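You operate a simulated robot arm through the tools that you are given. There is no shell and no other tool.

You run a simulated robot arm. Do the job below in one go: nothing can be reset, and whatever is moved stays where it is left.

## Task
Bring the small turntable back to 0, unload it and put the signal lamp out.
Fine: free the lock lever first; the cap hub goes on the yellow pad once the table is at 0. Set down upright: cap hub.

It is judged by the outcome, as a careful person would: the job done as asked, and still so three seconds after it is handed in. It fails if anything else is knocked over, pushed out of place, dropped, spilled or broken. A push-on lid holds only when it is set on centred and level and pressed home; a screw cap is set on level and turned clockwise until tight.

## Robot
A 7-joint arm with a two-finger parallel gripper, fixed in place. Base frame: the origin is on the floor under the middle of its stand, x ahead of it, y to its left, z up; the work surface is at about z = 800. Units: mm, degrees, N and s.
It reaches about 1524 mm from its shoulder. Its first joint turns from -149.0 to 149.0 degrees. Payload 3.5 kg.
The TCP is the grasp point between the finger pads, 23 mm short of the fingertips. In the tool frame z runs along the fingers and y along their closing line. Largest opening 94 mm; finger width 38, thickness 10; the body of the gripper, 54 by 96 mm, starts 39 mm behind the TCP.
Orientation is told as [roll, pitch, yaw] about the base's x, y, z axes, in that order, counted from this pose: with the fingers straight down and closing along the base's y, the tool's x points along the base's -x, its y along +y and its z along -z.

## Interface
- The arm moves only by the tool move_arm. Its argument "steps" is a list of rows, each an object of numbers (a shift or turn left out is 0, a gripper value left out holds the last): "tx", "ty", "tz": the shift along the tool's x, y, z in mm; "ax", "ay", "az": the turn, a rotation vector about the tool's x, y, z in degrees; "fingers": the finger opening in mm, from 0 to 94. In form: [{"tx": .., "ty": .., "tz": .., "ax": .., "ay": .., "az": .., "fingers": ..}, ...]. A call has 1 to 20 rows; each row shifts and turns the commanded pose from where the row before left it, along the tool's axes as they then stand. Rows are played at 5 a second. More than 50 mm and 8.6 degrees between two rows, or a gripper value outside its range, and nothing of the call is played. Where a pose cannot be reached the arm comes as near as it can. A force on the tool above 80 N (or 10 N above the force at the start of the call, whichever is more), or a blocked arm, ends the call early, and 0.2 s more pass. The fingers move at their own pace (about 153 mm/s each) and stop on an object; they squeeze with about 31 N. The grip force told is the motor's: it shows also when the fingers shut on nothing. Time passes only in rows, and 0.2 s behind the last, so rows that do not move let the fingers close. It gives the time, the measured TCP pose, the force on the tool (base axes), the opening and the grip force at its end, in the units of the frame above (readings bear some noise), with the torque about the TCP (base axes, N m) and any sound that the robot's microphone picked up.
- Cameras (640 x 400 px; columns grow to the right, rows downward): "scene" is fixed at [399.5, 650.4, 1446.3]; the picture's right is [-1.00, -0.10, 0.00], its down [-0.02, 0.19, -0.98] and it looks along [0.09, -0.98, -0.19] (base axes); focal length 374 px, centre (320, 200). "wrist" rides on the gripper at [86, 16, -74] in the tool frame; the picture's right is [-0.18, 0.98, 0.00], its down [-0.58, -0.11, -0.81] and it looks along [-0.79, -0.15, 0.59] (tool axes); focal length 243 px, centre (320, 200). There is no depth. A picture from a camera that has moved, and an enlarged one, comes with that camera's place and axes in the base frame and with its lens.
- camera(camera): a new picture of that camera. It takes no simulated time.
- inspect(camera, box): a new picture of the part [left, top, right, bottom] of that camera's present view, enlarged. It takes no simulated time.
- finish_job(): hands the job in; it is judged then, once.

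Places have to be worked out from the pictures, the camera data and where the tool is seen. Open the gripper and draw the arm clear of the work before you hand the job in, unless the task says otherwise.

The tools are called after "Request:" by a JSON object that holds its "fn" and its "kwargs". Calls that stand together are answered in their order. move_arm: Moves the arm, as the interface text tells. Its arguments: {"type":"object","properties":{"steps":{"type":"array","items":{"type":"object","properties":{"tx":{"type":"number"},"ty":{"type":"number"},"tz":{"type":"number"},"ax":{"type":"number"},"ay":{"type":"number"},"az":{"type":"number"},"fingers":{"type":"number"}}}}},"required":["steps"]} The other tools are called the same way: camera (camera) takes a picture; inspect (camera, box) takes an enlarged picture of a part of a camera's view; finish_job () hands the job in.

At the start:

```text
clock: 0.0
ee_pos: [226.6, -1073.0, 1212.3]
orientation: [0.0, 0.0, 0.0]
ft_force: [-0.7, -0.6, 0.6]
torque: [-0.04, -0.01, 0.02]
width: 93.9
grasp_force: 0.1
```

scene: 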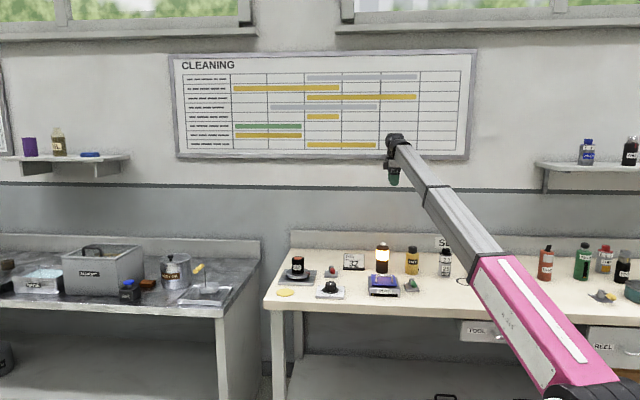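
wrist: 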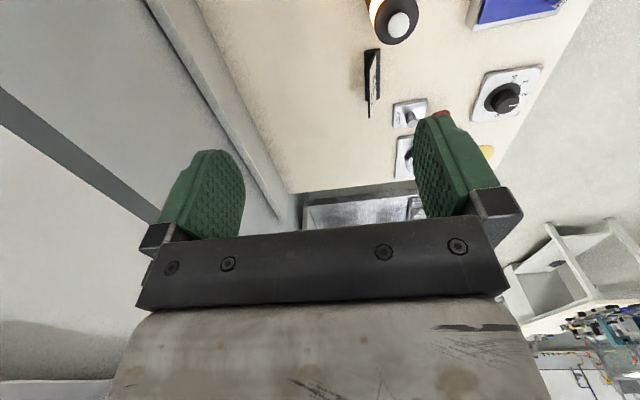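

I start by looking closer at the work table, where the turntable, yellow pad, lamp and levers appear to be.

Request:
{"fn": "inspect", "kwargs": {"camera": "scene", "box": [260, 230, 360, 310]}}

Request:
{"fn": "inspect", "kwargs": {"camera": "scene", "box": [350, 230, 480, 310]}}

Request:
{"fn": "inspect", "kwargs": {"camera": "wrist", "box": [280, 0, 600, 220]}}

```text
5.00 times, centred on (310, 270) of scene
camera zoom: at [399.5, 650.4, 1446.3], right [-1.0, -0.1, 0.0], down [-0.02, 0.19, -0.98], along [0.09, -0.98, -0.19], focal length 1870 px, centre (370, -150)
```

zoom: 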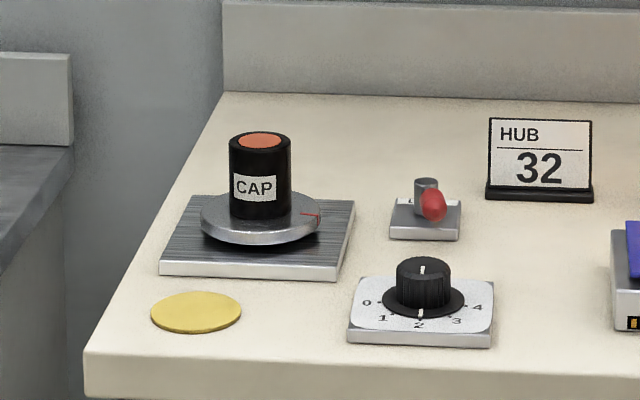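

```text
4.92 times, centred on (415, 270) of scene
camera zoom: at [399.5, 650.4, 1446.3], right [-1.0, -0.1, 0.0], down [-0.02, 0.19, -0.98], along [0.09, -0.98, -0.19], focal length 1841 px, centre (-148, -145)
```

zoom: 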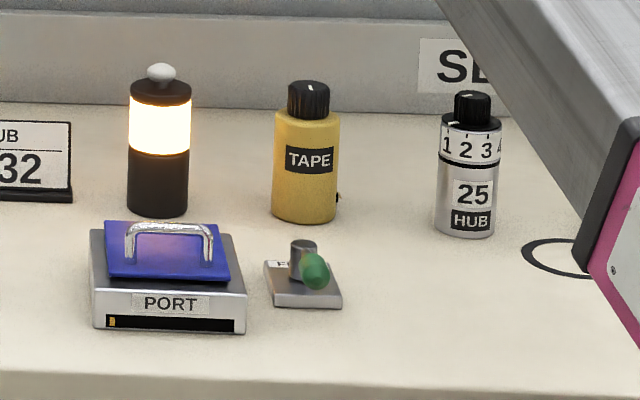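

```text
1.82 times, centred on (440, 110) of wrist
camera zoom: at [140.5, -1056.9, 1285.9], right [0.18, 0.98, 0.0], down [0.58, -0.11, 0.81], along [0.79, -0.15, -0.59], focal length 441 px, centre (102, 364)
```

zoom: 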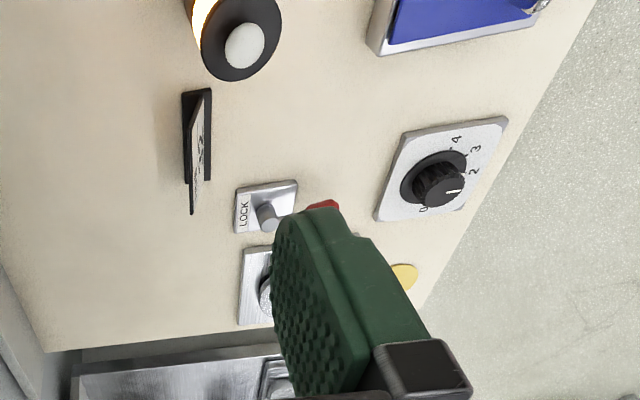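

The table holds a turntable with a CAP hub, a red LOCK lever, a 0–4 knob, a lamp with a white top button, and a green lever. I move to a viewpoint that looks at the turntable between the fingers.

Request:
{"fn": "move_arm", "kwargs": {"steps": [{"tx": -5, "ty": 40, "tz": 3}, {"tx": -5, "ty": 40, "tz": 3}, {"tx": -5, "ty": 40, "tz": 3}, {"tx": -5, "ty": 40, "tz": 3}, {"tx": -3, "ty": 33, "tz": 0}, {}]}}

Request:
{"fn": "camera", "kwargs": {"camera": "wrist"}}

Request:
{"fn": "camera", "kwargs": {"camera": "scene"}}

```text
clock: 1.4
ee_pos: [250.2, -881.7, 1200.3]
orientation: [-0.6, -0.1, 0.0]
ft_force: [-0.8, -0.1, 0.2]
torque: [0.02, -0.03, 0.0]
width: 94.0
grasp_force: 0.0
```

```text
taken
camera wrist: at [162.5, -864.8, 1272.6], right [0.18, 0.98, -0.01], down [0.58, -0.1, 0.81], along [0.79, -0.15, -0.59], focal length 243 px, centre (320, 200)
```

wrist: 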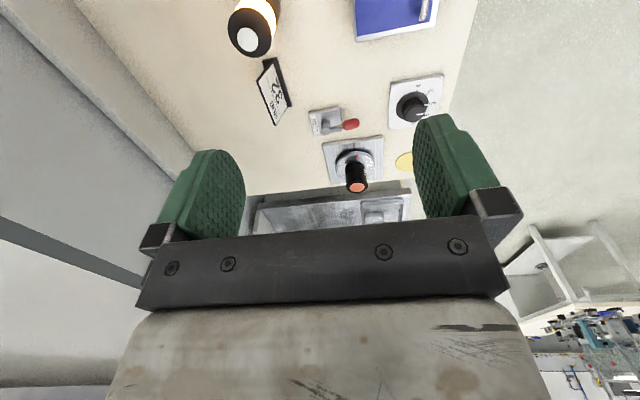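

```text
taken
```

scene: 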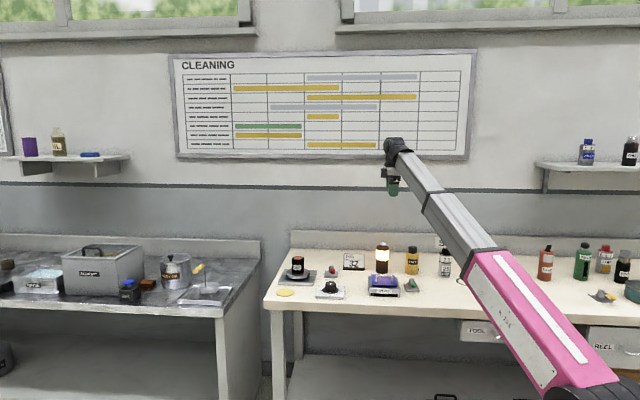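

The view is clear; I enlarge the turntable, lever and knob region.

Request:
{"fn": "inspect", "kwargs": {"camera": "wrist", "box": [300, 60, 460, 200]}}

Request:
{"fn": "inspect", "kwargs": {"camera": "wrist", "box": [210, 0, 460, 140]}}

```text
2.86 times, centred on (380, 130) of wrist
camera zoom: at [162.5, -864.8, 1272.6], right [0.18, 0.98, -0.01], down [0.58, -0.1, 0.81], along [0.79, -0.15, -0.59], focal length 693 px, centre (149, 400)
```

zoom: 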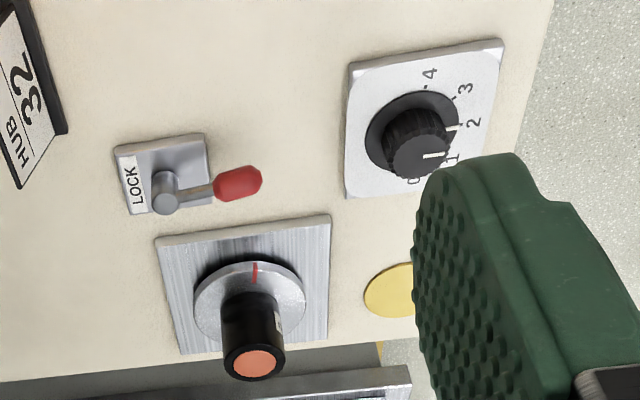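

```text
2.56 times, centred on (335, 70) of wrist
camera zoom: at [162.5, -864.8, 1272.6], right [0.18, 0.98, -0.01], down [0.58, -0.1, 0.81], along [0.79, -0.15, -0.59], focal length 621 px, centre (282, 533)
```

zoom: 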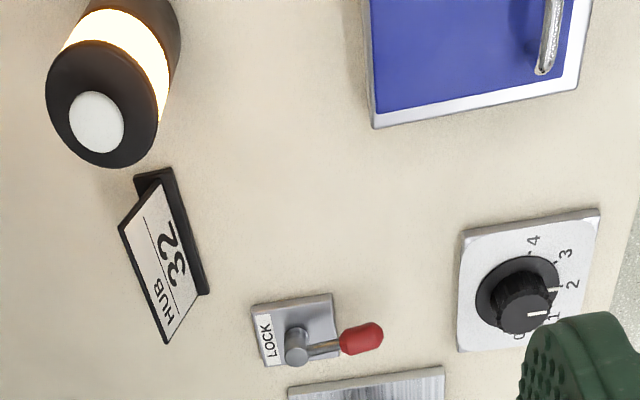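

I check the green lever and the rest of the table for labels, to be sure which lever and controls belong to the turntable.

Request:
{"fn": "inspect", "kwargs": {"camera": "scene", "box": [395, 265, 435, 300]}}

Request:
{"fn": "inspect", "kwargs": {"camera": "scene", "box": [315, 270, 350, 302]}}

Request:
{"fn": "inspect", "kwargs": {"camera": "scene", "box": [275, 248, 345, 290]}}

Request:
{"fn": "inspect", "kwargs": {"camera": "scene", "box": [520, 230, 640, 310]}}

Request:
{"fn": "inspect", "kwargs": {"camera": "scene", "box": [0, 230, 240, 320]}}

```text
11.43 times, centred on (415, 282) of scene
camera zoom: at [399.5, 650.4, 1446.3], right [-1.0, -0.1, 0.0], down [-0.02, 0.19, -0.98], along [0.09, -0.98, -0.19], focal length 4274 px, centre (-766, -743)
```

zoom: 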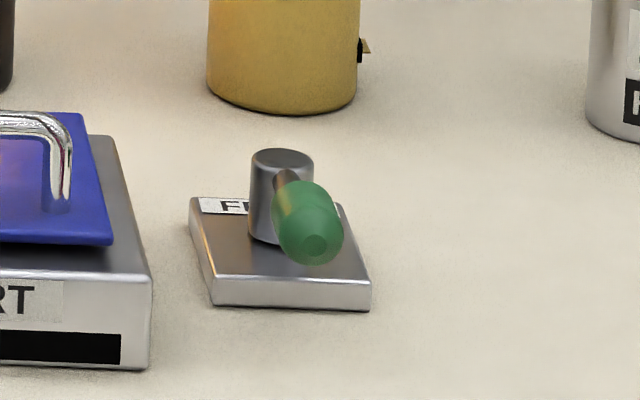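

```text
12.50 times, centred on (332, 286) of scene
camera zoom: at [399.5, 650.4, 1446.3], right [-1.0, -0.1, 0.0], down [-0.02, 0.19, -0.98], along [0.09, -0.98, -0.19], focal length 4675 px, centre (164, -875)
```

zoom: 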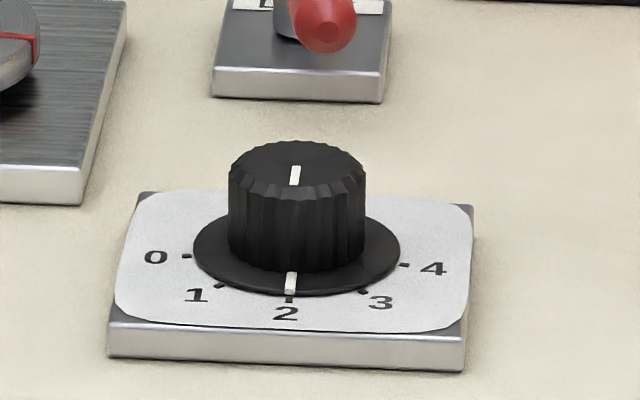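

```text
9.14 times, centred on (310, 269) of scene
camera zoom: at [399.5, 650.4, 1446.3], right [-1.0, -0.1, 0.0], down [-0.02, 0.19, -0.98], along [0.09, -0.98, -0.19], focal length 3419 px, centre (411, -431)
```

zoom: 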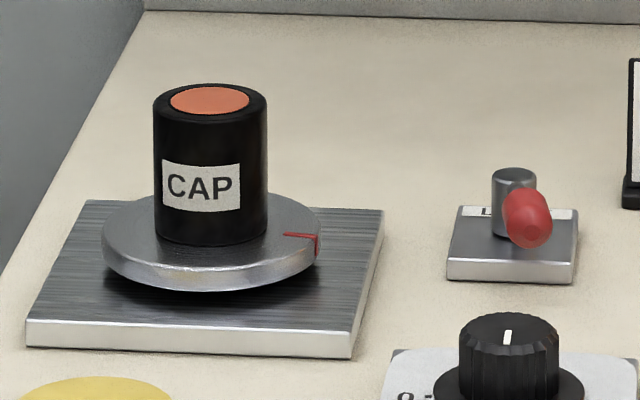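

```text
5.00 times, centred on (580, 270) of scene
camera zoom: at [399.5, 650.4, 1446.3], right [-1.0, -0.1, 0.0], down [-0.02, 0.19, -0.98], along [0.09, -0.98, -0.19], focal length 1870 px, centre (-980, -150)
```

zoom: 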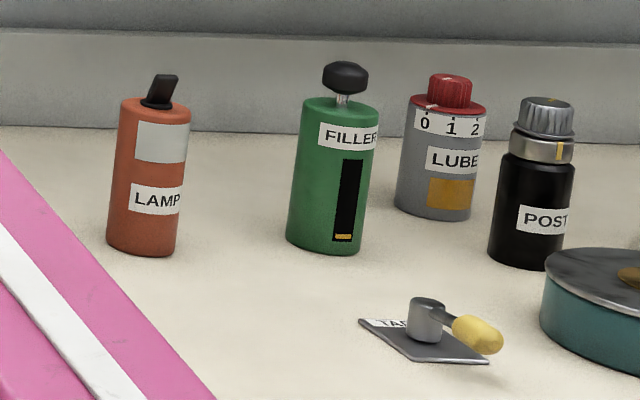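

```text
2.67 times, centred on (120, 275) of scene
camera zoom: at [399.5, 650.4, 1446.3], right [-1.0, -0.1, 0.0], down [-0.02, 0.19, -0.98], along [0.09, -0.98, -0.19], focal length 997 px, centre (853, 0)
```

zoom: 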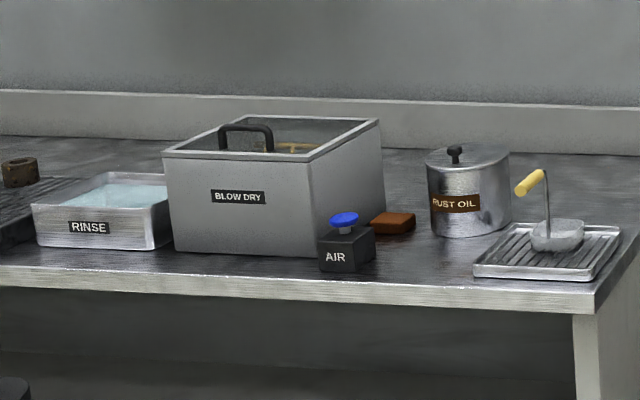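

There is also an orange "LAMP" canister with a rocker/toggle on the right; I look closely at it, the signal lamp itself, and the other devices.

Request:
{"fn": "inspect", "kwargs": {"camera": "scene", "box": [535, 240, 565, 285]}}

Request:
{"fn": "inspect", "kwargs": {"camera": "scene", "box": [368, 238, 398, 280]}}

Request:
{"fn": "inspect", "kwargs": {"camera": "scene", "box": [400, 230, 460, 285]}}

Request:
{"fn": "inspect", "kwargs": {"camera": "scene", "box": [580, 270, 640, 310]}}

Request:
{"fn": "inspect", "kwargs": {"camera": "wrist", "box": [215, 0, 295, 70]}}

```text
8.89 times, centred on (550, 262) of scene
camera zoom: at [399.5, 650.4, 1446.3], right [-1.0, -0.1, 0.0], down [-0.02, 0.19, -0.98], along [0.09, -0.98, -0.19], focal length 3324 px, centre (-1724, -356)
```

zoom: 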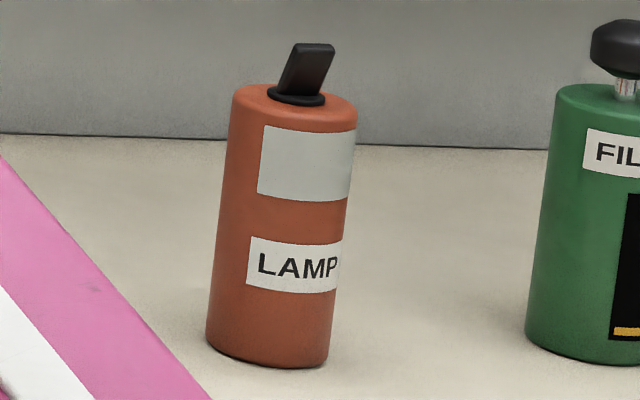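

```text
9.52 times, centred on (383, 259) of scene
camera zoom: at [399.5, 650.4, 1446.3], right [-1.0, -0.1, 0.0], down [-0.02, 0.19, -0.98], along [0.09, -0.98, -0.19], focal length 3562 px, centre (-280, -362)
```

zoom: 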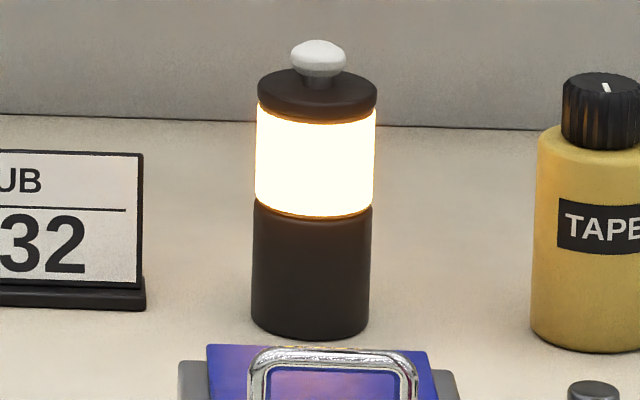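

```text
7.27 times, centred on (430, 258) of scene
camera zoom: at [399.5, 650.4, 1446.3], right [-1.0, -0.1, 0.0], down [-0.02, 0.19, -0.98], along [0.09, -0.98, -0.19], focal length 2720 px, centre (-480, -218)
```

zoom: 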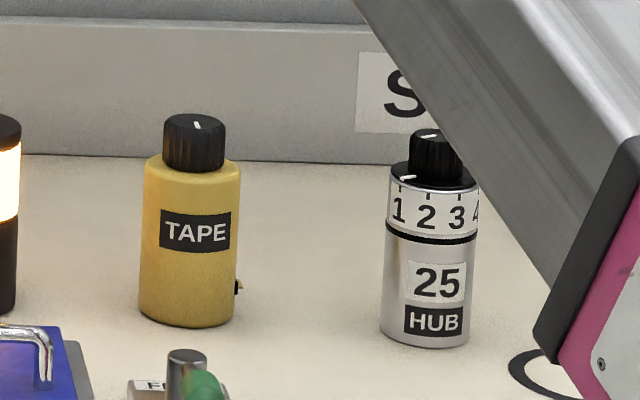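

```text
10.00 times, centred on (610, 290) of scene
camera zoom: at [399.5, 650.4, 1446.3], right [-1.0, -0.1, 0.0], down [-0.02, 0.19, -0.98], along [0.09, -0.98, -0.19], focal length 3740 px, centre (-2580, -700)
```

zoom: 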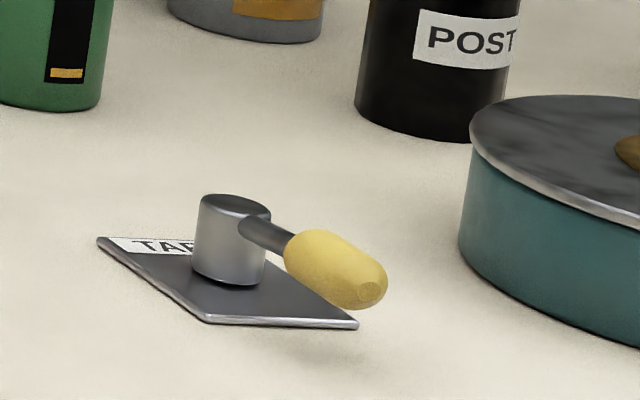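

```text
5.71 times, centred on (255, 35) of wrist
camera zoom: at [162.5, -864.8, 1272.6], right [0.18, 0.98, -0.01], down [0.58, -0.1, 0.81], along [0.79, -0.15, -0.59], focal length 1386 px, centre (691, 1143)
```

zoom: 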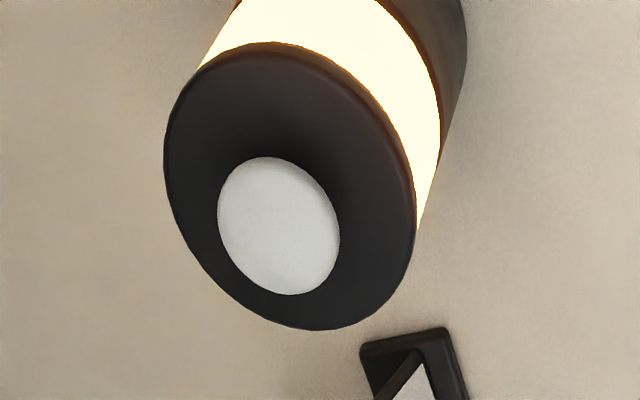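

I judge the LOCK lever at about (494, -915), the turntable centre at (631, -858), the knob at (487, -732). I lower the wrist camera toward the lock lever for a close look.

Request:
{"fn": "move_arm", "kwargs": {"steps": [{"tx": -13, "tz": 40}, {"tx": -13, "tz": 40}, {"tx": -13, "tz": 40}, {"tx": -13, "tz": 40}, {"tx": -13, "tz": 40}, {"tx": -13, "tz": 40}, {"tx": -13, "tz": 40}, {}]}}

Request:
{"fn": "camera", "kwargs": {"camera": "wrist"}}

Request:
{"fn": "inspect", "kwargs": {"camera": "wrist", "box": [240, 100, 420, 220]}}

Request:
{"fn": "camera", "kwargs": {"camera": "scene"}}

```text
clock: 3.2
ee_pos: [338.3, -880.5, 920.1]
orientation: [-0.1, 0.0, 0.0]
ft_force: [0.0, 0.2, -0.4]
torque: [0.04, 0.02, -0.02]
width: 94.0
grasp_force: 0.0
```

```text
taken
camera wrist: at [252.2, -864.1, 993.2], right [0.18, 0.98, 0.0], down [0.58, -0.11, 0.81], along [0.79, -0.15, -0.59], focal length 243 px, centre (320, 200)
```

wrist: 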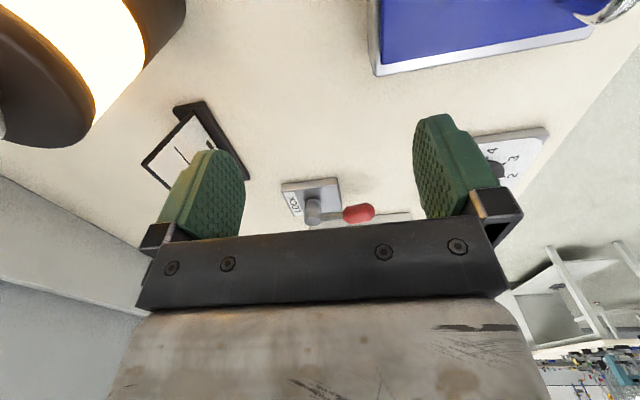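

```text
3.33 times, centred on (330, 160) of wrist
camera zoom: at [252.2, -864.1, 993.2], right [0.18, 0.98, 0.0], down [0.58, -0.11, 0.81], along [0.79, -0.15, -0.59], focal length 809 px, centre (287, 333)
```

zoom: 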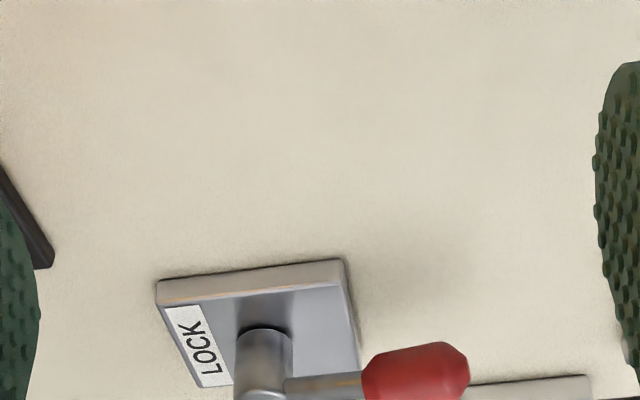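

```text
taken
```

scene: 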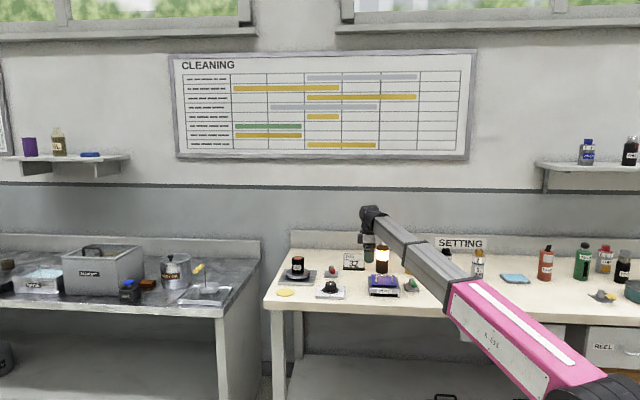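

I crop slightly lower to see the whole lever and estimate its height.

Request:
{"fn": "inspect", "kwargs": {"camera": "wrist", "box": [270, 165, 390, 240]}}

Request:
{"fn": "inspect", "kwargs": {"camera": "scene", "box": [320, 262, 345, 280]}}

Request:
{"fn": "inspect", "kwargs": {"camera": "scene", "box": [400, 230, 520, 310]}}

```text
5.33 times, centred on (330, 202) of wrist
camera zoom: at [252.2, -864.1, 993.2], right [0.18, 0.98, 0.0], down [0.58, -0.11, 0.81], along [0.79, -0.15, -0.59], focal length 1294 px, centre (267, 187)
```

zoom: 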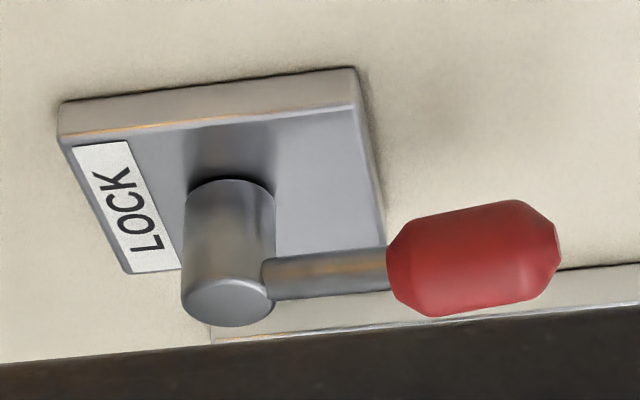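

```text
16.00 times, centred on (332, 271) of scene
camera zoom: at [399.5, 650.4, 1446.3], right [-1.0, -0.1, 0.0], down [-0.02, 0.19, -0.98], along [0.09, -0.98, -0.19], focal length 5984 px, centre (120, -936)
```

zoom: 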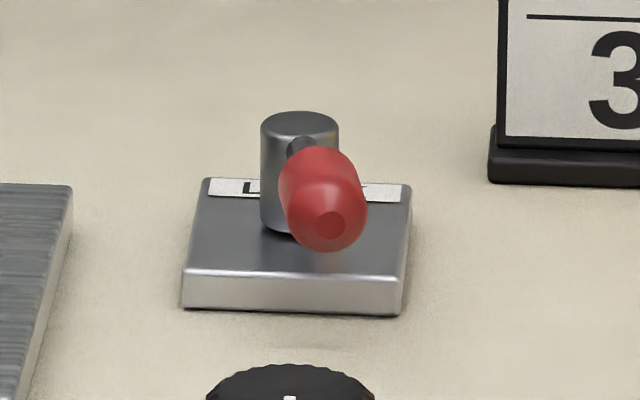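

```text
5.00 times, centred on (460, 270) of scene
camera zoom: at [399.5, 650.4, 1446.3], right [-1.0, -0.1, 0.0], down [-0.02, 0.19, -0.98], along [0.09, -0.98, -0.19], focal length 1870 px, centre (-380, -150)
```

zoom: 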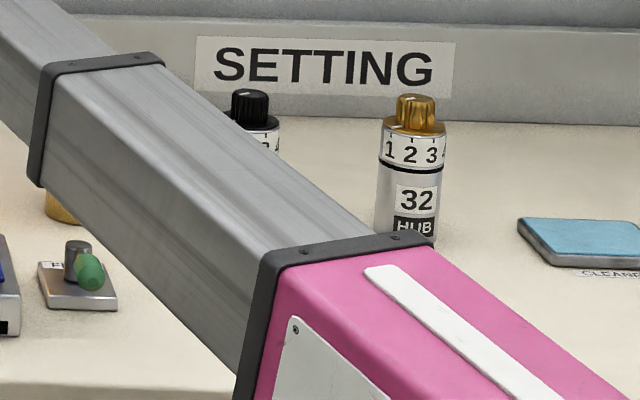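

The lever's post is near (499, -920), top z≈840, with the red handle pointing about +y (centre ≈ (498, -864, 835)). I rotate the gripper so the fingers close along x and the camera sits at the front, raising slightly for safety.

Request:
{"fn": "move_arm", "kwargs": {"steps": [{"tz": -20, "az": 8.5}, {"tz": -20, "az": 8.5}, {"az": 8.5}, {"az": 8.5}, {"az": 8.5}, {"az": 8.5}, {"az": 8.5}, {"az": 8.5}, {"az": 8.5}, {"az": 8.5}, {"az": 5}, {}]}}

Request:
{"fn": "camera", "kwargs": {"camera": "wrist"}}

Request:
{"fn": "camera", "kwargs": {"camera": "scene"}}

```text
clock: 5.8
ee_pos: [341.4, -880.6, 962.0]
orientation: [0.0, 0.0, -90.1]
ft_force: [-0.4, 0.0, 0.3]
torque: [-0.01, 0.01, 0.04]
width: 93.9
grasp_force: 0.1
```

```text
taken
camera wrist: at [357.6, -792.9, 1035.0], right [0.98, -0.19, 0.0], down [-0.11, -0.58, 0.81], along [-0.15, -0.79, -0.59], focal length 243 px, centre (320, 200)
```

wrist: 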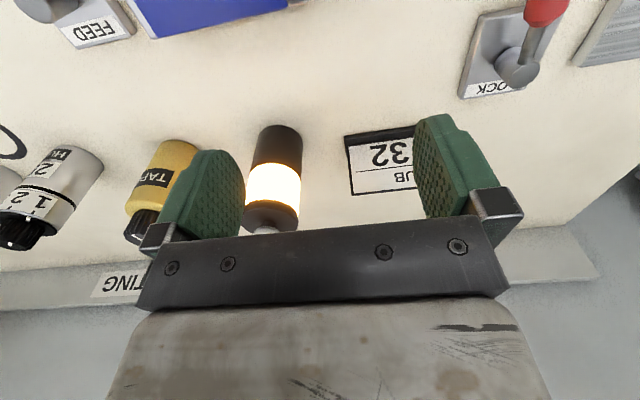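

```text
taken
```

scene: 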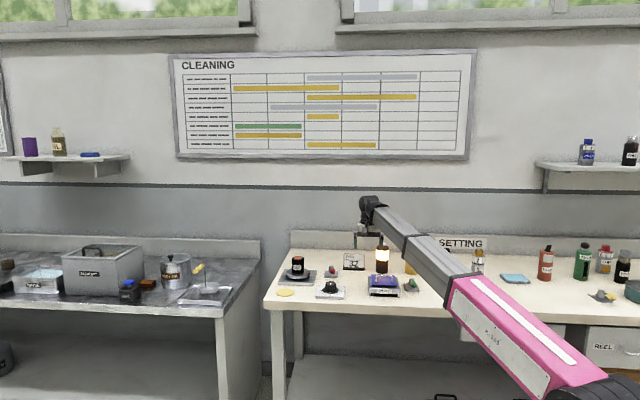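

The green lever reads "FEED", so the red LOCK lever is the right one. I move above the red handle.

Request:
{"fn": "move_arm", "kwargs": {"steps": [{"ty": 40, "tx": 4}, {"ty": 40, "tx": 4}, {"ty": 40, "tx": 4}, {"ty": 37, "tx": 4}, {}]}}

Request:
{"fn": "camera", "kwargs": {"camera": "wrist"}}

Request:
{"fn": "inspect", "kwargs": {"camera": "wrist", "box": [240, 80, 440, 240]}}

```text
clock: 7.0
ee_pos: [495.8, -863.4, 957.4]
orientation: [0.0, 0.0, -90.0]
ft_force: [-0.6, 0.3, -0.6]
torque: [0.01, 0.0, -0.04]
width: 94.0
grasp_force: 0.1
```

```text
taken
camera wrist: at [511.3, -776.0, 1031.9], right [0.98, -0.18, 0.0], down [-0.11, -0.58, 0.81], along [-0.15, -0.79, -0.59], focal length 243 px, centre (320, 200)
```

wrist: 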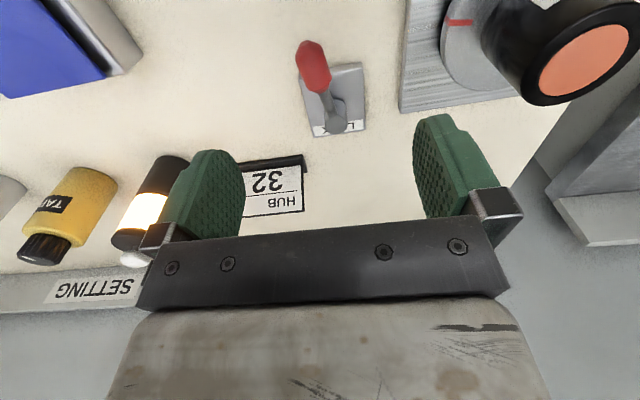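

```text
2.50 times, centred on (340, 160) of wrist
camera zoom: at [511.3, -776.0, 1031.9], right [0.98, -0.18, 0.0], down [-0.11, -0.58, 0.81], along [-0.15, -0.79, -0.59], focal length 606 px, centre (270, 300)
```

zoom: 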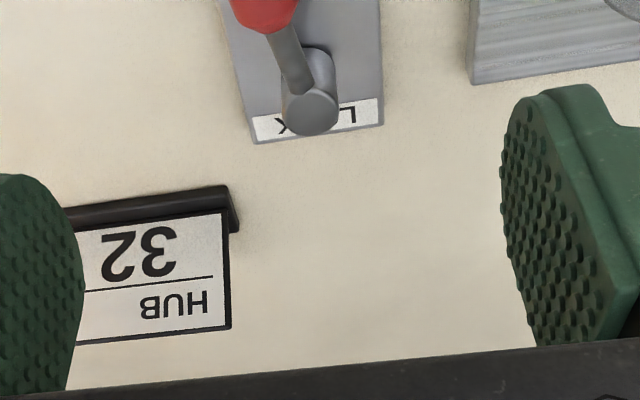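

From this view the post is at ≈(499.5, -918) and the handle at ≈(489.5, -866), i.e. about 11° toward -x. I align the fingers with the handle, narrow the opening and lower to straddle it.

Request:
{"fn": "move_arm", "kwargs": {"steps": [{"ty": -8, "tx": -2, "fingers": 50}, {"az": -8}, {"az": -3}, {"tz": 30}, {"tz": 30}, {"tz": 30}, {}]}}

Request:
{"fn": "camera", "kwargs": {"camera": "wrist"}}

Request:
{"fn": "inspect", "kwargs": {"camera": "scene", "box": [290, 240, 370, 300]}}

```text
clock: 8.6
ee_pos: [489.9, -865.1, 868.8]
orientation: [0.1, 0.0, -79.0]
ft_force: [-0.1, 0.5, 0.2]
torque: [-0.02, 0.01, 0.03]
width: 50.0
grasp_force: 0.0
```

```text
taken
camera wrist: at [488.4, -776.5, 942.2], right [1.0, 0.01, 0.0], down [0.0, -0.59, 0.81], along [0.01, -0.81, -0.59], focal length 243 px, centre (320, 200)
```

wrist: 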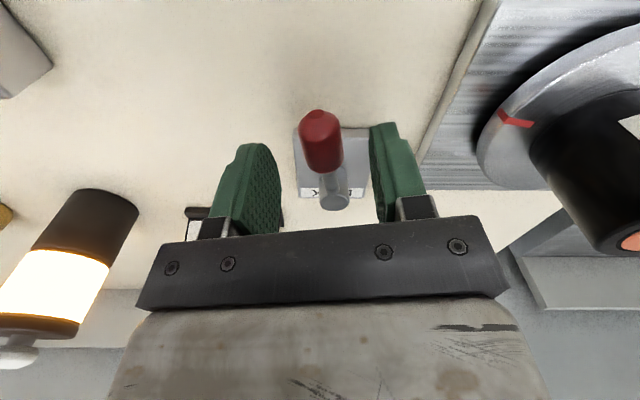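

```text
6.67 times, centred on (330, 270) of scene
camera zoom: at [399.5, 650.4, 1446.3], right [-1.0, -0.1, 0.0], down [-0.02, 0.19, -0.98], along [0.09, -0.98, -0.19], focal length 2493 px, centre (253, -267)
```

zoom: 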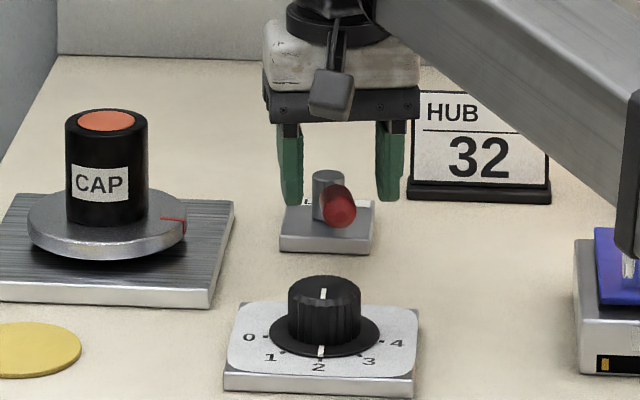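

The fingers straddle the handle. I lower the last 30 mm and narrow the opening.

Request:
{"fn": "move_arm", "kwargs": {"steps": [{"tz": 15}, {"tz": 15}, {"fingers": 34}, {}]}}

Request:
{"fn": "camera", "kwargs": {"camera": "wrist"}}

Request:
{"fn": "inspect", "kwargs": {"camera": "scene", "box": [310, 250, 350, 280]}}

```text
clock: 9.6
ee_pos: [489.6, -867.4, 838.5]
orientation: [0.0, -0.1, -78.9]
ft_force: [0.0, -0.1, -0.5]
torque: [-0.03, -0.01, 0.0]
width: 33.9
grasp_force: 0.1
```

```text
taken
camera wrist: at [488.9, -777.9, 913.7], right [1.0, 0.01, 0.0], down [0.0, -0.59, 0.81], along [0.01, -0.81, -0.59], focal length 243 px, centre (320, 200)
```

wrist: 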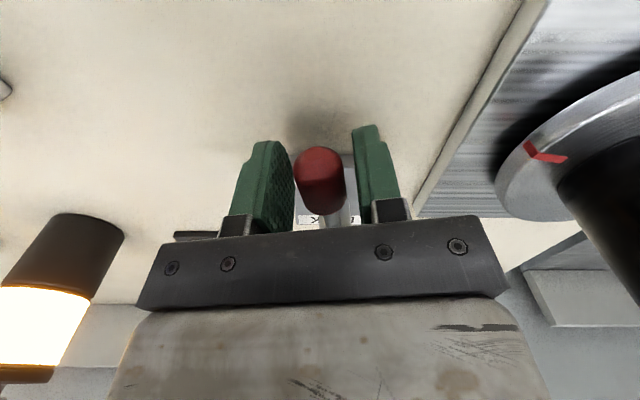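

```text
13.33 times, centred on (330, 265) of scene
camera zoom: at [399.5, 650.4, 1446.3], right [-1.0, -0.1, 0.0], down [-0.02, 0.19, -0.98], along [0.09, -0.98, -0.19], focal length 4986 px, centre (187, -667)
```

zoom: 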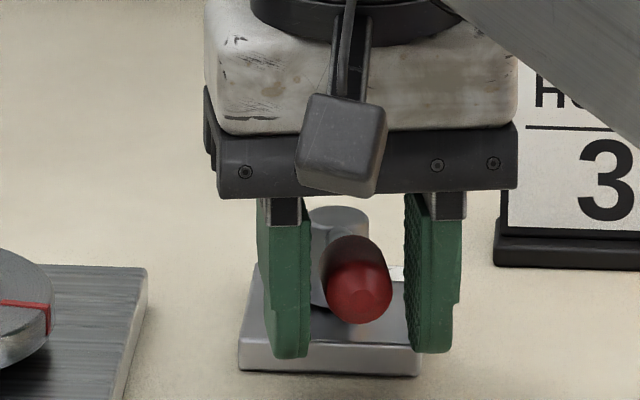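

The handle sits centred between the pads. I try a gentle arc (about 12°) counterclockwise toward -x to see whether the lever moves that way.

Request:
{"fn": "move_arm", "kwargs": {"steps": [{"ty": -3.7, "tx": -0.1, "az": -4}, {"ty": -3.7, "tx": -0.1, "az": -4}, {"ty": -3.7, "tx": -0.1, "az": -4}, {}]}}

Request:
{"fn": "inspect", "kwargs": {"camera": "scene", "box": [310, 250, 350, 280]}}

Request:
{"fn": "camera", "kwargs": {"camera": "wrist"}}

```text
clock: 10.6
ee_pos: [479.2, -871.3, 841.2]
orientation: [0.0, 0.0, -66.8]
ft_force: [0.4, 1.3, -0.1]
torque: [-0.03, 0.03, 0.04]
width: 34.4
grasp_force: 0.5
```

```text
13.33 times, centred on (330, 265) of scene
camera zoom: at [399.5, 650.4, 1446.3], right [-1.0, -0.1, 0.0], down [-0.02, 0.19, -0.98], along [0.09, -0.98, -0.19], focal length 4986 px, centre (187, -667)
```

zoom: 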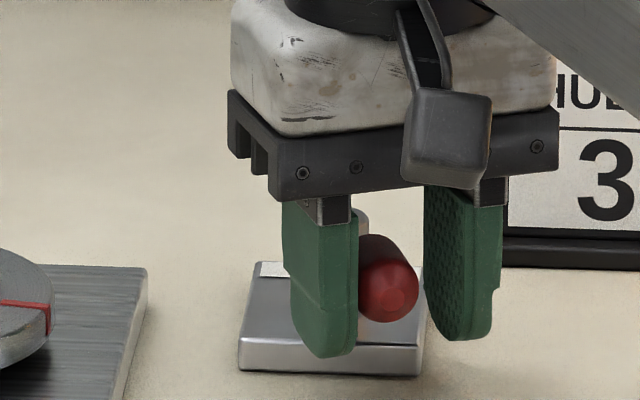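

```text
taken
camera wrist: at [460.0, -783.9, 914.9], right [0.98, 0.22, 0.0], down [0.13, -0.58, 0.81], along [0.17, -0.79, -0.59], focal length 243 px, centre (320, 200)
```

wrist: 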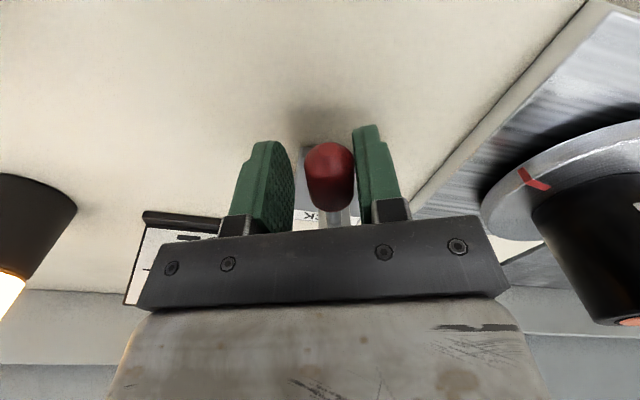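

The lever followed with only ~1 N, so it turns this way. I continue the arc in small stages, watching the force for the end stop.

Request:
{"fn": "move_arm", "kwargs": {"steps": [{"ty": -5.5, "tx": -0.3, "az": -6}, {"ty": -5.5, "tx": -0.3, "az": -6}, {"ty": -5.5, "tx": -0.3, "az": -6}, {}]}}

Request:
{"fn": "inspect", "kwargs": {"camera": "scene", "box": [310, 250, 350, 280]}}

```text
clock: 11.6
ee_pos: [466.0, -879.1, 842.7]
orientation: [-0.1, 0.0, -49.0]
ft_force: [0.1, -0.5, -0.3]
torque: [0.0, -0.03, 0.01]
width: 34.0
grasp_force: 0.0
```

```text
13.33 times, centred on (330, 265) of scene
camera zoom: at [399.5, 650.4, 1446.3], right [-1.0, -0.1, 0.0], down [-0.02, 0.19, -0.98], along [0.09, -0.98, -0.19], focal length 4986 px, centre (187, -667)
```

zoom: 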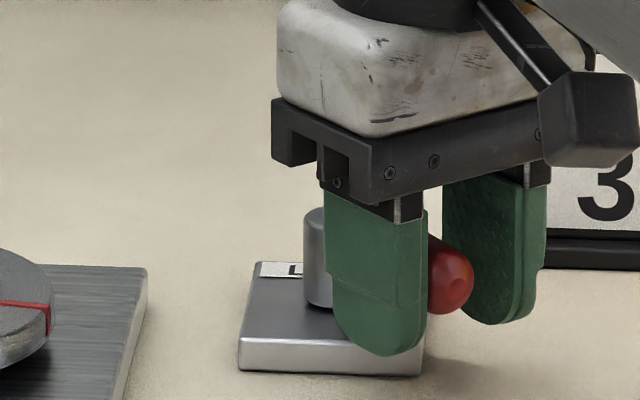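

It still moves freely (lever now about 125–130°). I continue the arc.

Request:
{"fn": "move_arm", "kwargs": {"steps": [{"ty": -5.5, "tx": -0.3, "az": -6}, {"ty": -5.5, "tx": -0.3, "az": -6}, {"ty": -5.5, "tx": -0.3, "az": -6}, {}]}}

Request:
{"fn": "inspect", "kwargs": {"camera": "scene", "box": [310, 250, 350, 280]}}

Request:
{"fn": "camera", "kwargs": {"camera": "wrist"}}

```text
clock: 12.6
ee_pos: [455.4, -891.1, 841.0]
orientation: [0.0, 0.0, -30.9]
ft_force: [-0.9, 0.7, -0.2]
torque: [0.0, 0.0, 0.0]
width: 34.0
grasp_force: 0.4
```

```text
13.33 times, centred on (330, 265) of scene
camera zoom: at [399.5, 650.4, 1446.3], right [-1.0, -0.1, 0.0], down [-0.02, 0.19, -0.98], along [0.09, -0.98, -0.19], focal length 4986 px, centre (187, -667)
```

zoom: 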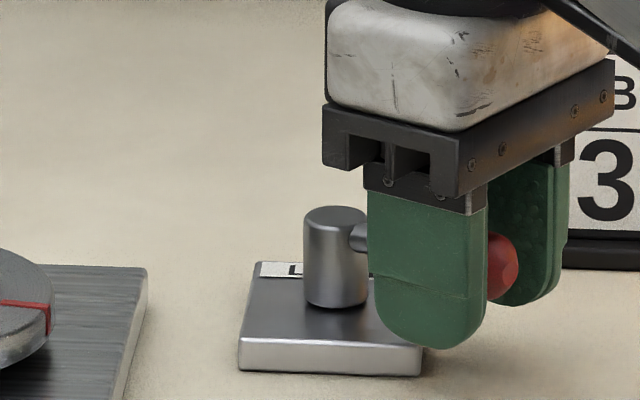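

```text
taken
camera wrist: at [388.9, -832.0, 914.8], right [0.66, 0.75, 0.0], down [0.44, -0.39, 0.81], along [0.6, -0.53, -0.59], focal length 243 px, centre (320, 200)
```

wrist: 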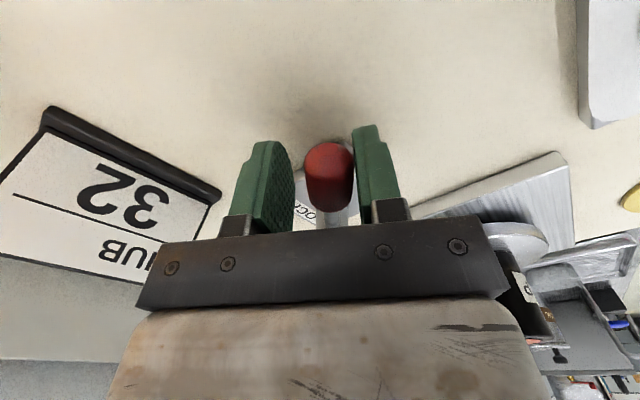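

Still free; I continue another 18°.

Request:
{"fn": "move_arm", "kwargs": {"steps": [{"ty": -5.4, "tx": -0.3, "az": -6}, {"ty": -5.4, "tx": -0.3, "az": -6}, {"ty": -5.4, "tx": -0.3, "az": -6}, {}]}}

Request:
{"fn": "inspect", "kwargs": {"camera": "scene", "box": [310, 250, 350, 280]}}

Request:
{"fn": "camera", "kwargs": {"camera": "wrist"}}

```text
clock: 13.6
ee_pos: [449.5, -904.7, 840.1]
orientation: [0.0, 0.0, -12.9]
ft_force: [-0.4, 0.6, -0.8]
torque: [0.0, -0.01, -0.04]
width: 34.3
grasp_force: 0.2
```

```text
13.33 times, centred on (330, 265) of scene
camera zoom: at [399.5, 650.4, 1446.3], right [-1.0, -0.1, 0.0], down [-0.02, 0.19, -0.98], along [0.09, -0.98, -0.19], focal length 4986 px, centre (187, -667)
```

zoom: 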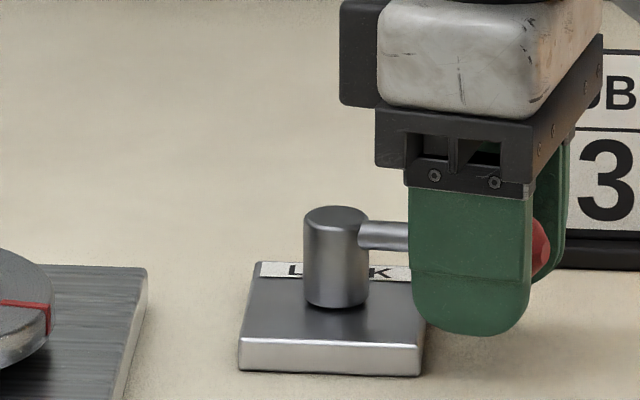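

```text
taken
camera wrist: at [367.8, -869.7, 914.2], right [0.4, 0.92, 0.0], down [0.54, -0.24, 0.81], along [0.74, -0.32, -0.59], focal length 243 px, centre (320, 200)
```

wrist: 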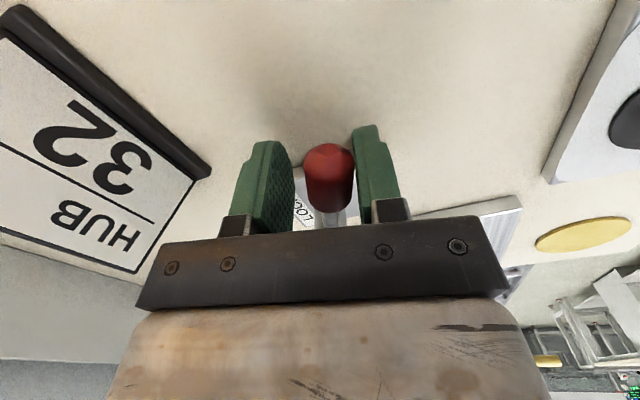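

The lever is at about 160° now, no resistance yet. I continue carefully.

Request:
{"fn": "move_arm", "kwargs": {"steps": [{"ty": -5.4, "tx": -0.3, "az": -6}, {"ty": -5.4, "tx": -0.3, "az": -6}, {}]}}

Request:
{"fn": "inspect", "kwargs": {"camera": "scene", "box": [310, 250, 350, 280]}}

Request:
{"fn": "camera", "kwargs": {"camera": "wrist"}}

```text
clock: 14.4
ee_pos: [449.6, -917.3, 841.4]
orientation: [0.0, 0.0, -0.9]
ft_force: [-0.7, 0.1, -0.4]
torque: [0.02, -0.01, -0.01]
width: 34.0
grasp_force: 0.0
```

```text
13.33 times, centred on (330, 265) of scene
camera zoom: at [399.5, 650.4, 1446.3], right [-1.0, -0.1, 0.0], down [-0.02, 0.19, -0.98], along [0.09, -0.98, -0.19], focal length 4986 px, centre (187, -667)
```

zoom: 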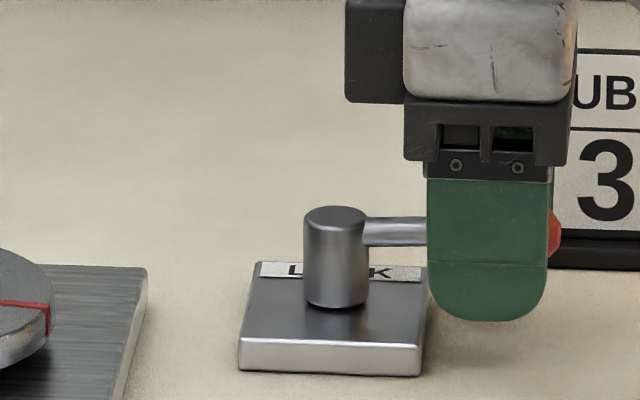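

```text
taken
camera wrist: at [362.2, -898.4, 914.9], right [0.2, 0.98, 0.0], down [0.58, -0.12, 0.81], along [0.79, -0.16, -0.59], focal length 243 px, centre (320, 200)
```

wrist: 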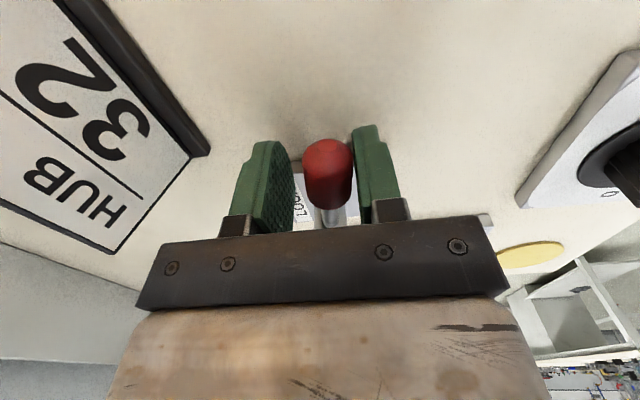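

Still turning smoothly, lever at about 172°. I go on two more small rows.

Request:
{"fn": "move_arm", "kwargs": {"steps": [{"ty": -5.3, "tx": -0.3, "az": -6}, {"ty": -5.3, "tx": -0.3, "az": -6}, {}]}}

Request:
{"fn": "inspect", "kwargs": {"camera": "scene", "box": [310, 250, 350, 280]}}

Request:
{"fn": "camera", "kwargs": {"camera": "wrist"}}

```text
clock: 15.2
ee_pos: [449.9, -925.8, 840.8]
orientation: [0.1, -0.1, 11.1]
ft_force: [2.1, 12.5, -0.7]
torque: [-0.01, 0.0, -0.23]
width: 39.6
grasp_force: 6.0
```

```text
13.33 times, centred on (330, 265) of scene
camera zoom: at [399.5, 650.4, 1446.3], right [-1.0, -0.1, 0.0], down [-0.02, 0.19, -0.98], along [0.09, -0.98, -0.19], focal length 4986 px, centre (187, -667)
```

zoom: 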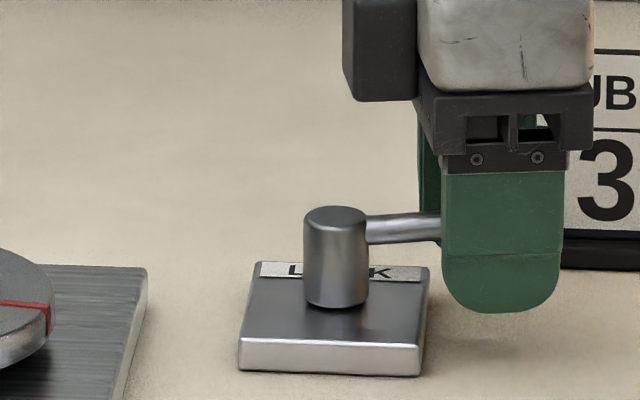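

```text
taken
camera wrist: at [361.5, -926.9, 914.7], right [-0.01, 1.0, 0.0], down [0.59, 0.0, 0.81], along [0.81, 0.01, -0.59], focal length 243 px, centre (320, 200)
```

wrist: 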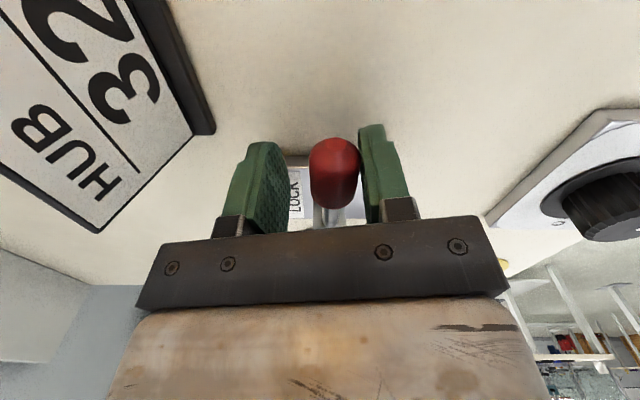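

Now there is 12 N of resistance and the fingers are being spread — the lever has reached its end stop about 80° from where it was. I back off, open and rise clear.

Request:
{"fn": "move_arm", "kwargs": {"steps": [{"ty": 6, "fingers": 50}, {}, {"tz": -20}, {"tz": -30}, {"tz": -30}, {"tz": -40}, {}]}}

Request:
{"fn": "camera", "kwargs": {"camera": "wrist"}}

Request:
{"fn": "inspect", "kwargs": {"camera": "scene", "box": [280, 240, 360, 305]}}

```text
clock: 16.8
ee_pos: [447.9, -922.3, 957.5]
orientation: [0.0, 0.0, 11.1]
ft_force: [0.5, 0.4, 0.1]
torque: [0.03, -0.01, 0.01]
width: 50.1
grasp_force: 0.1
```

```text
taken
camera wrist: at [358.9, -923.7, 1032.3], right [-0.01, 1.0, 0.0], down [0.59, 0.0, 0.81], along [0.81, 0.01, -0.59], focal length 243 px, centre (320, 200)
```

wrist: 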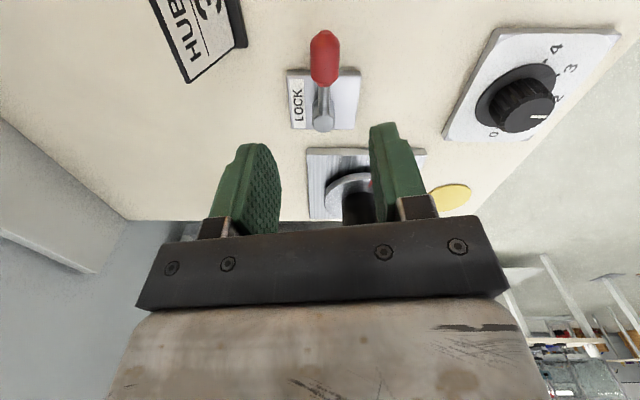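

```text
6.15 times, centred on (320, 272) of scene
camera zoom: at [399.5, 650.4, 1446.3], right [-1.0, -0.1, 0.0], down [-0.02, 0.19, -0.98], along [0.09, -0.98, -0.19], focal length 2301 px, centre (320, -246)
```

zoom: 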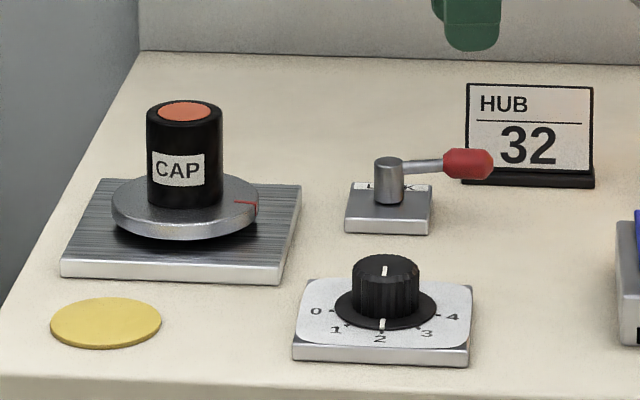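

The lever now points to -x, at its other stop. Next I move above the knob (≈(489, -735)) to turn it from 2 to 0.

Request:
{"fn": "move_arm", "kwargs": {"steps": [{"tx": -15, "ty": 35.4}, {"tx": -15, "ty": 35.4}, {"tx": -15, "ty": 35.4}, {"tx": -15, "ty": 35.4}, {"tx": -15, "ty": 35.4, "fingers": 70}, {}]}}

Request:
{"fn": "camera", "kwargs": {"camera": "wrist"}}

Request:
{"fn": "inspect", "kwargs": {"camera": "scene", "box": [280, 240, 360, 305]}}

```text
clock: 18.2
ee_pos: [490.0, -733.2, 959.8]
orientation: [-0.1, 0.0, 11.0]
ft_force: [0.5, 0.2, -0.6]
torque: [0.02, 0.0, 0.0]
width: 70.1
grasp_force: 0.0
```

```text
taken
camera wrist: at [401.7, -733.8, 1033.2], right [-0.01, 1.0, 0.0], down [0.59, 0.0, 0.81], along [0.81, 0.01, -0.59], focal length 243 px, centre (320, 200)
```

wrist: 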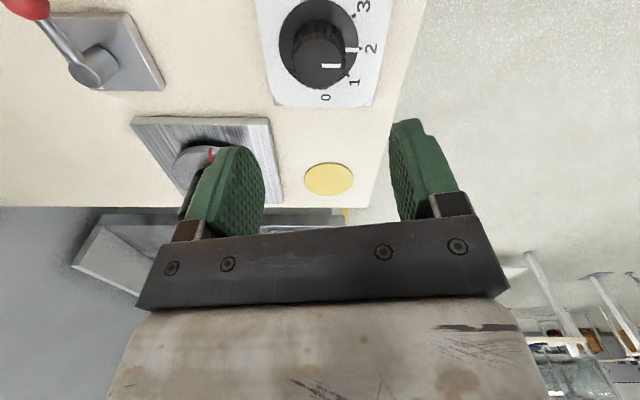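

```text
6.15 times, centred on (320, 272) of scene
camera zoom: at [399.5, 650.4, 1446.3], right [-1.0, -0.1, 0.0], down [-0.02, 0.19, -0.98], along [0.09, -0.98, -0.19], focal length 2301 px, centre (320, -246)
```

zoom: 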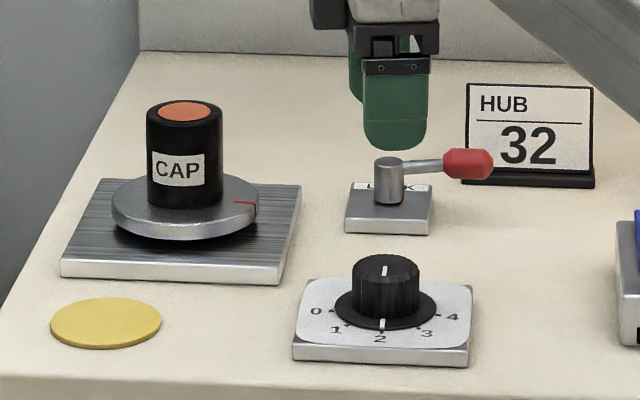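

I enlarge the knob in the wrist view to locate its axis precisely.

Request:
{"fn": "inspect", "kwargs": {"camera": "wrist", "box": [250, 0, 410, 110]}}

Request:
{"fn": "inspect", "kwargs": {"camera": "wrist", "box": [120, 100, 380, 220]}}

```text
3.64 times, centred on (330, 55) of wrist
camera zoom: at [401.7, -733.8, 1033.2], right [-0.01, 1.0, 0.0], down [0.59, 0.0, 0.81], along [0.81, 0.01, -0.59], focal length 882 px, centre (284, 727)
```

zoom: 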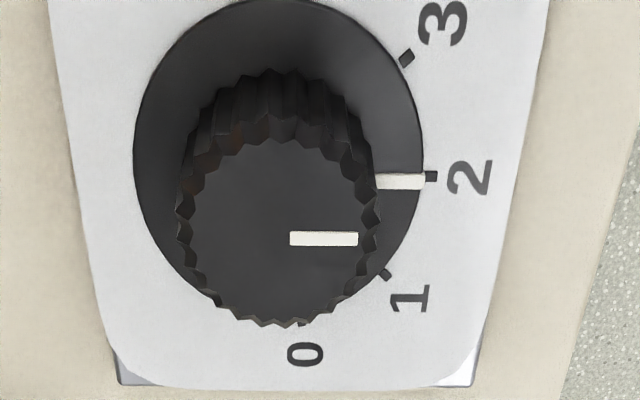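

```text
2.46 times, centred on (250, 160) of wrist
camera zoom: at [401.7, -733.8, 1033.2], right [-0.01, 1.0, 0.0], down [0.59, 0.0, 0.81], along [0.81, 0.01, -0.59], focal length 597 px, centre (492, 298)
```

zoom: 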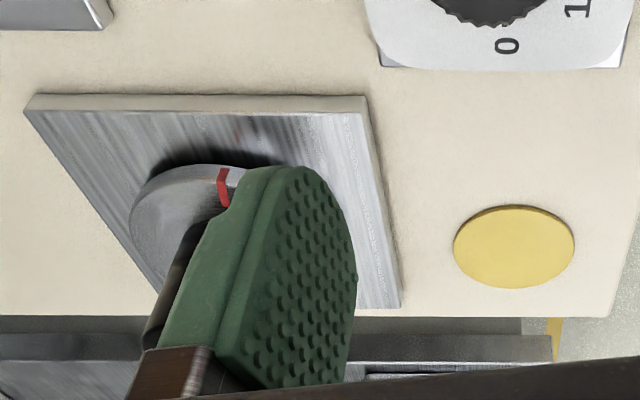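

The knob axis is at about (487, -733.5), top z≈847. I lower over the knob with the fingers open to 70.

Request:
{"fn": "move_arm", "kwargs": {"steps": [{"tx": 2, "tz": 30}, {"tz": 30}, {"tz": 20}, {}]}}

Request:
{"fn": "camera", "kwargs": {"camera": "wrist"}}

Request:
{"fn": "inspect", "kwargs": {"camera": "scene", "box": [300, 250, 360, 305]}}

```text
clock: 19.2
ee_pos: [485.1, -733.4, 878.8]
orientation: [0.0, 0.0, 11.1]
ft_force: [0.7, 0.3, -0.1]
torque: [0.03, -0.01, -0.05]
width: 70.2
grasp_force: 0.2
```

```text
taken
camera wrist: at [396.8, -733.4, 952.7], right [-0.01, 1.0, 0.0], down [0.59, 0.0, 0.81], along [0.81, 0.01, -0.59], focal length 243 px, centre (320, 200)
```

wrist: 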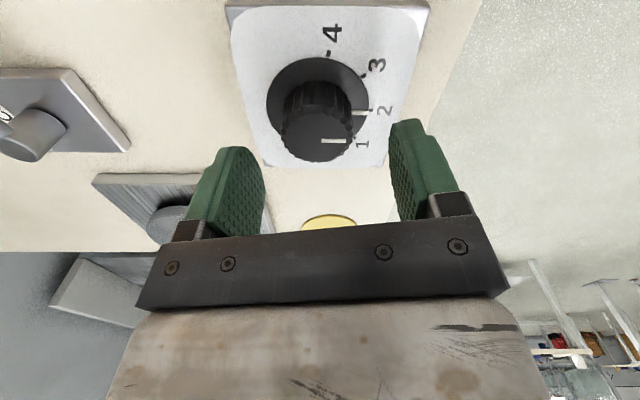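

```text
7.27 times, centred on (330, 278) of scene
camera zoom: at [399.5, 650.4, 1446.3], right [-1.0, -0.1, 0.0], down [-0.02, 0.19, -0.98], along [0.09, -0.98, -0.19], focal length 2720 px, centre (247, -364)
```

zoom: 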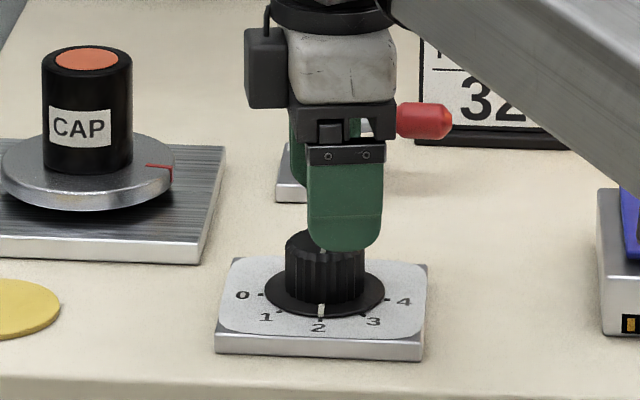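

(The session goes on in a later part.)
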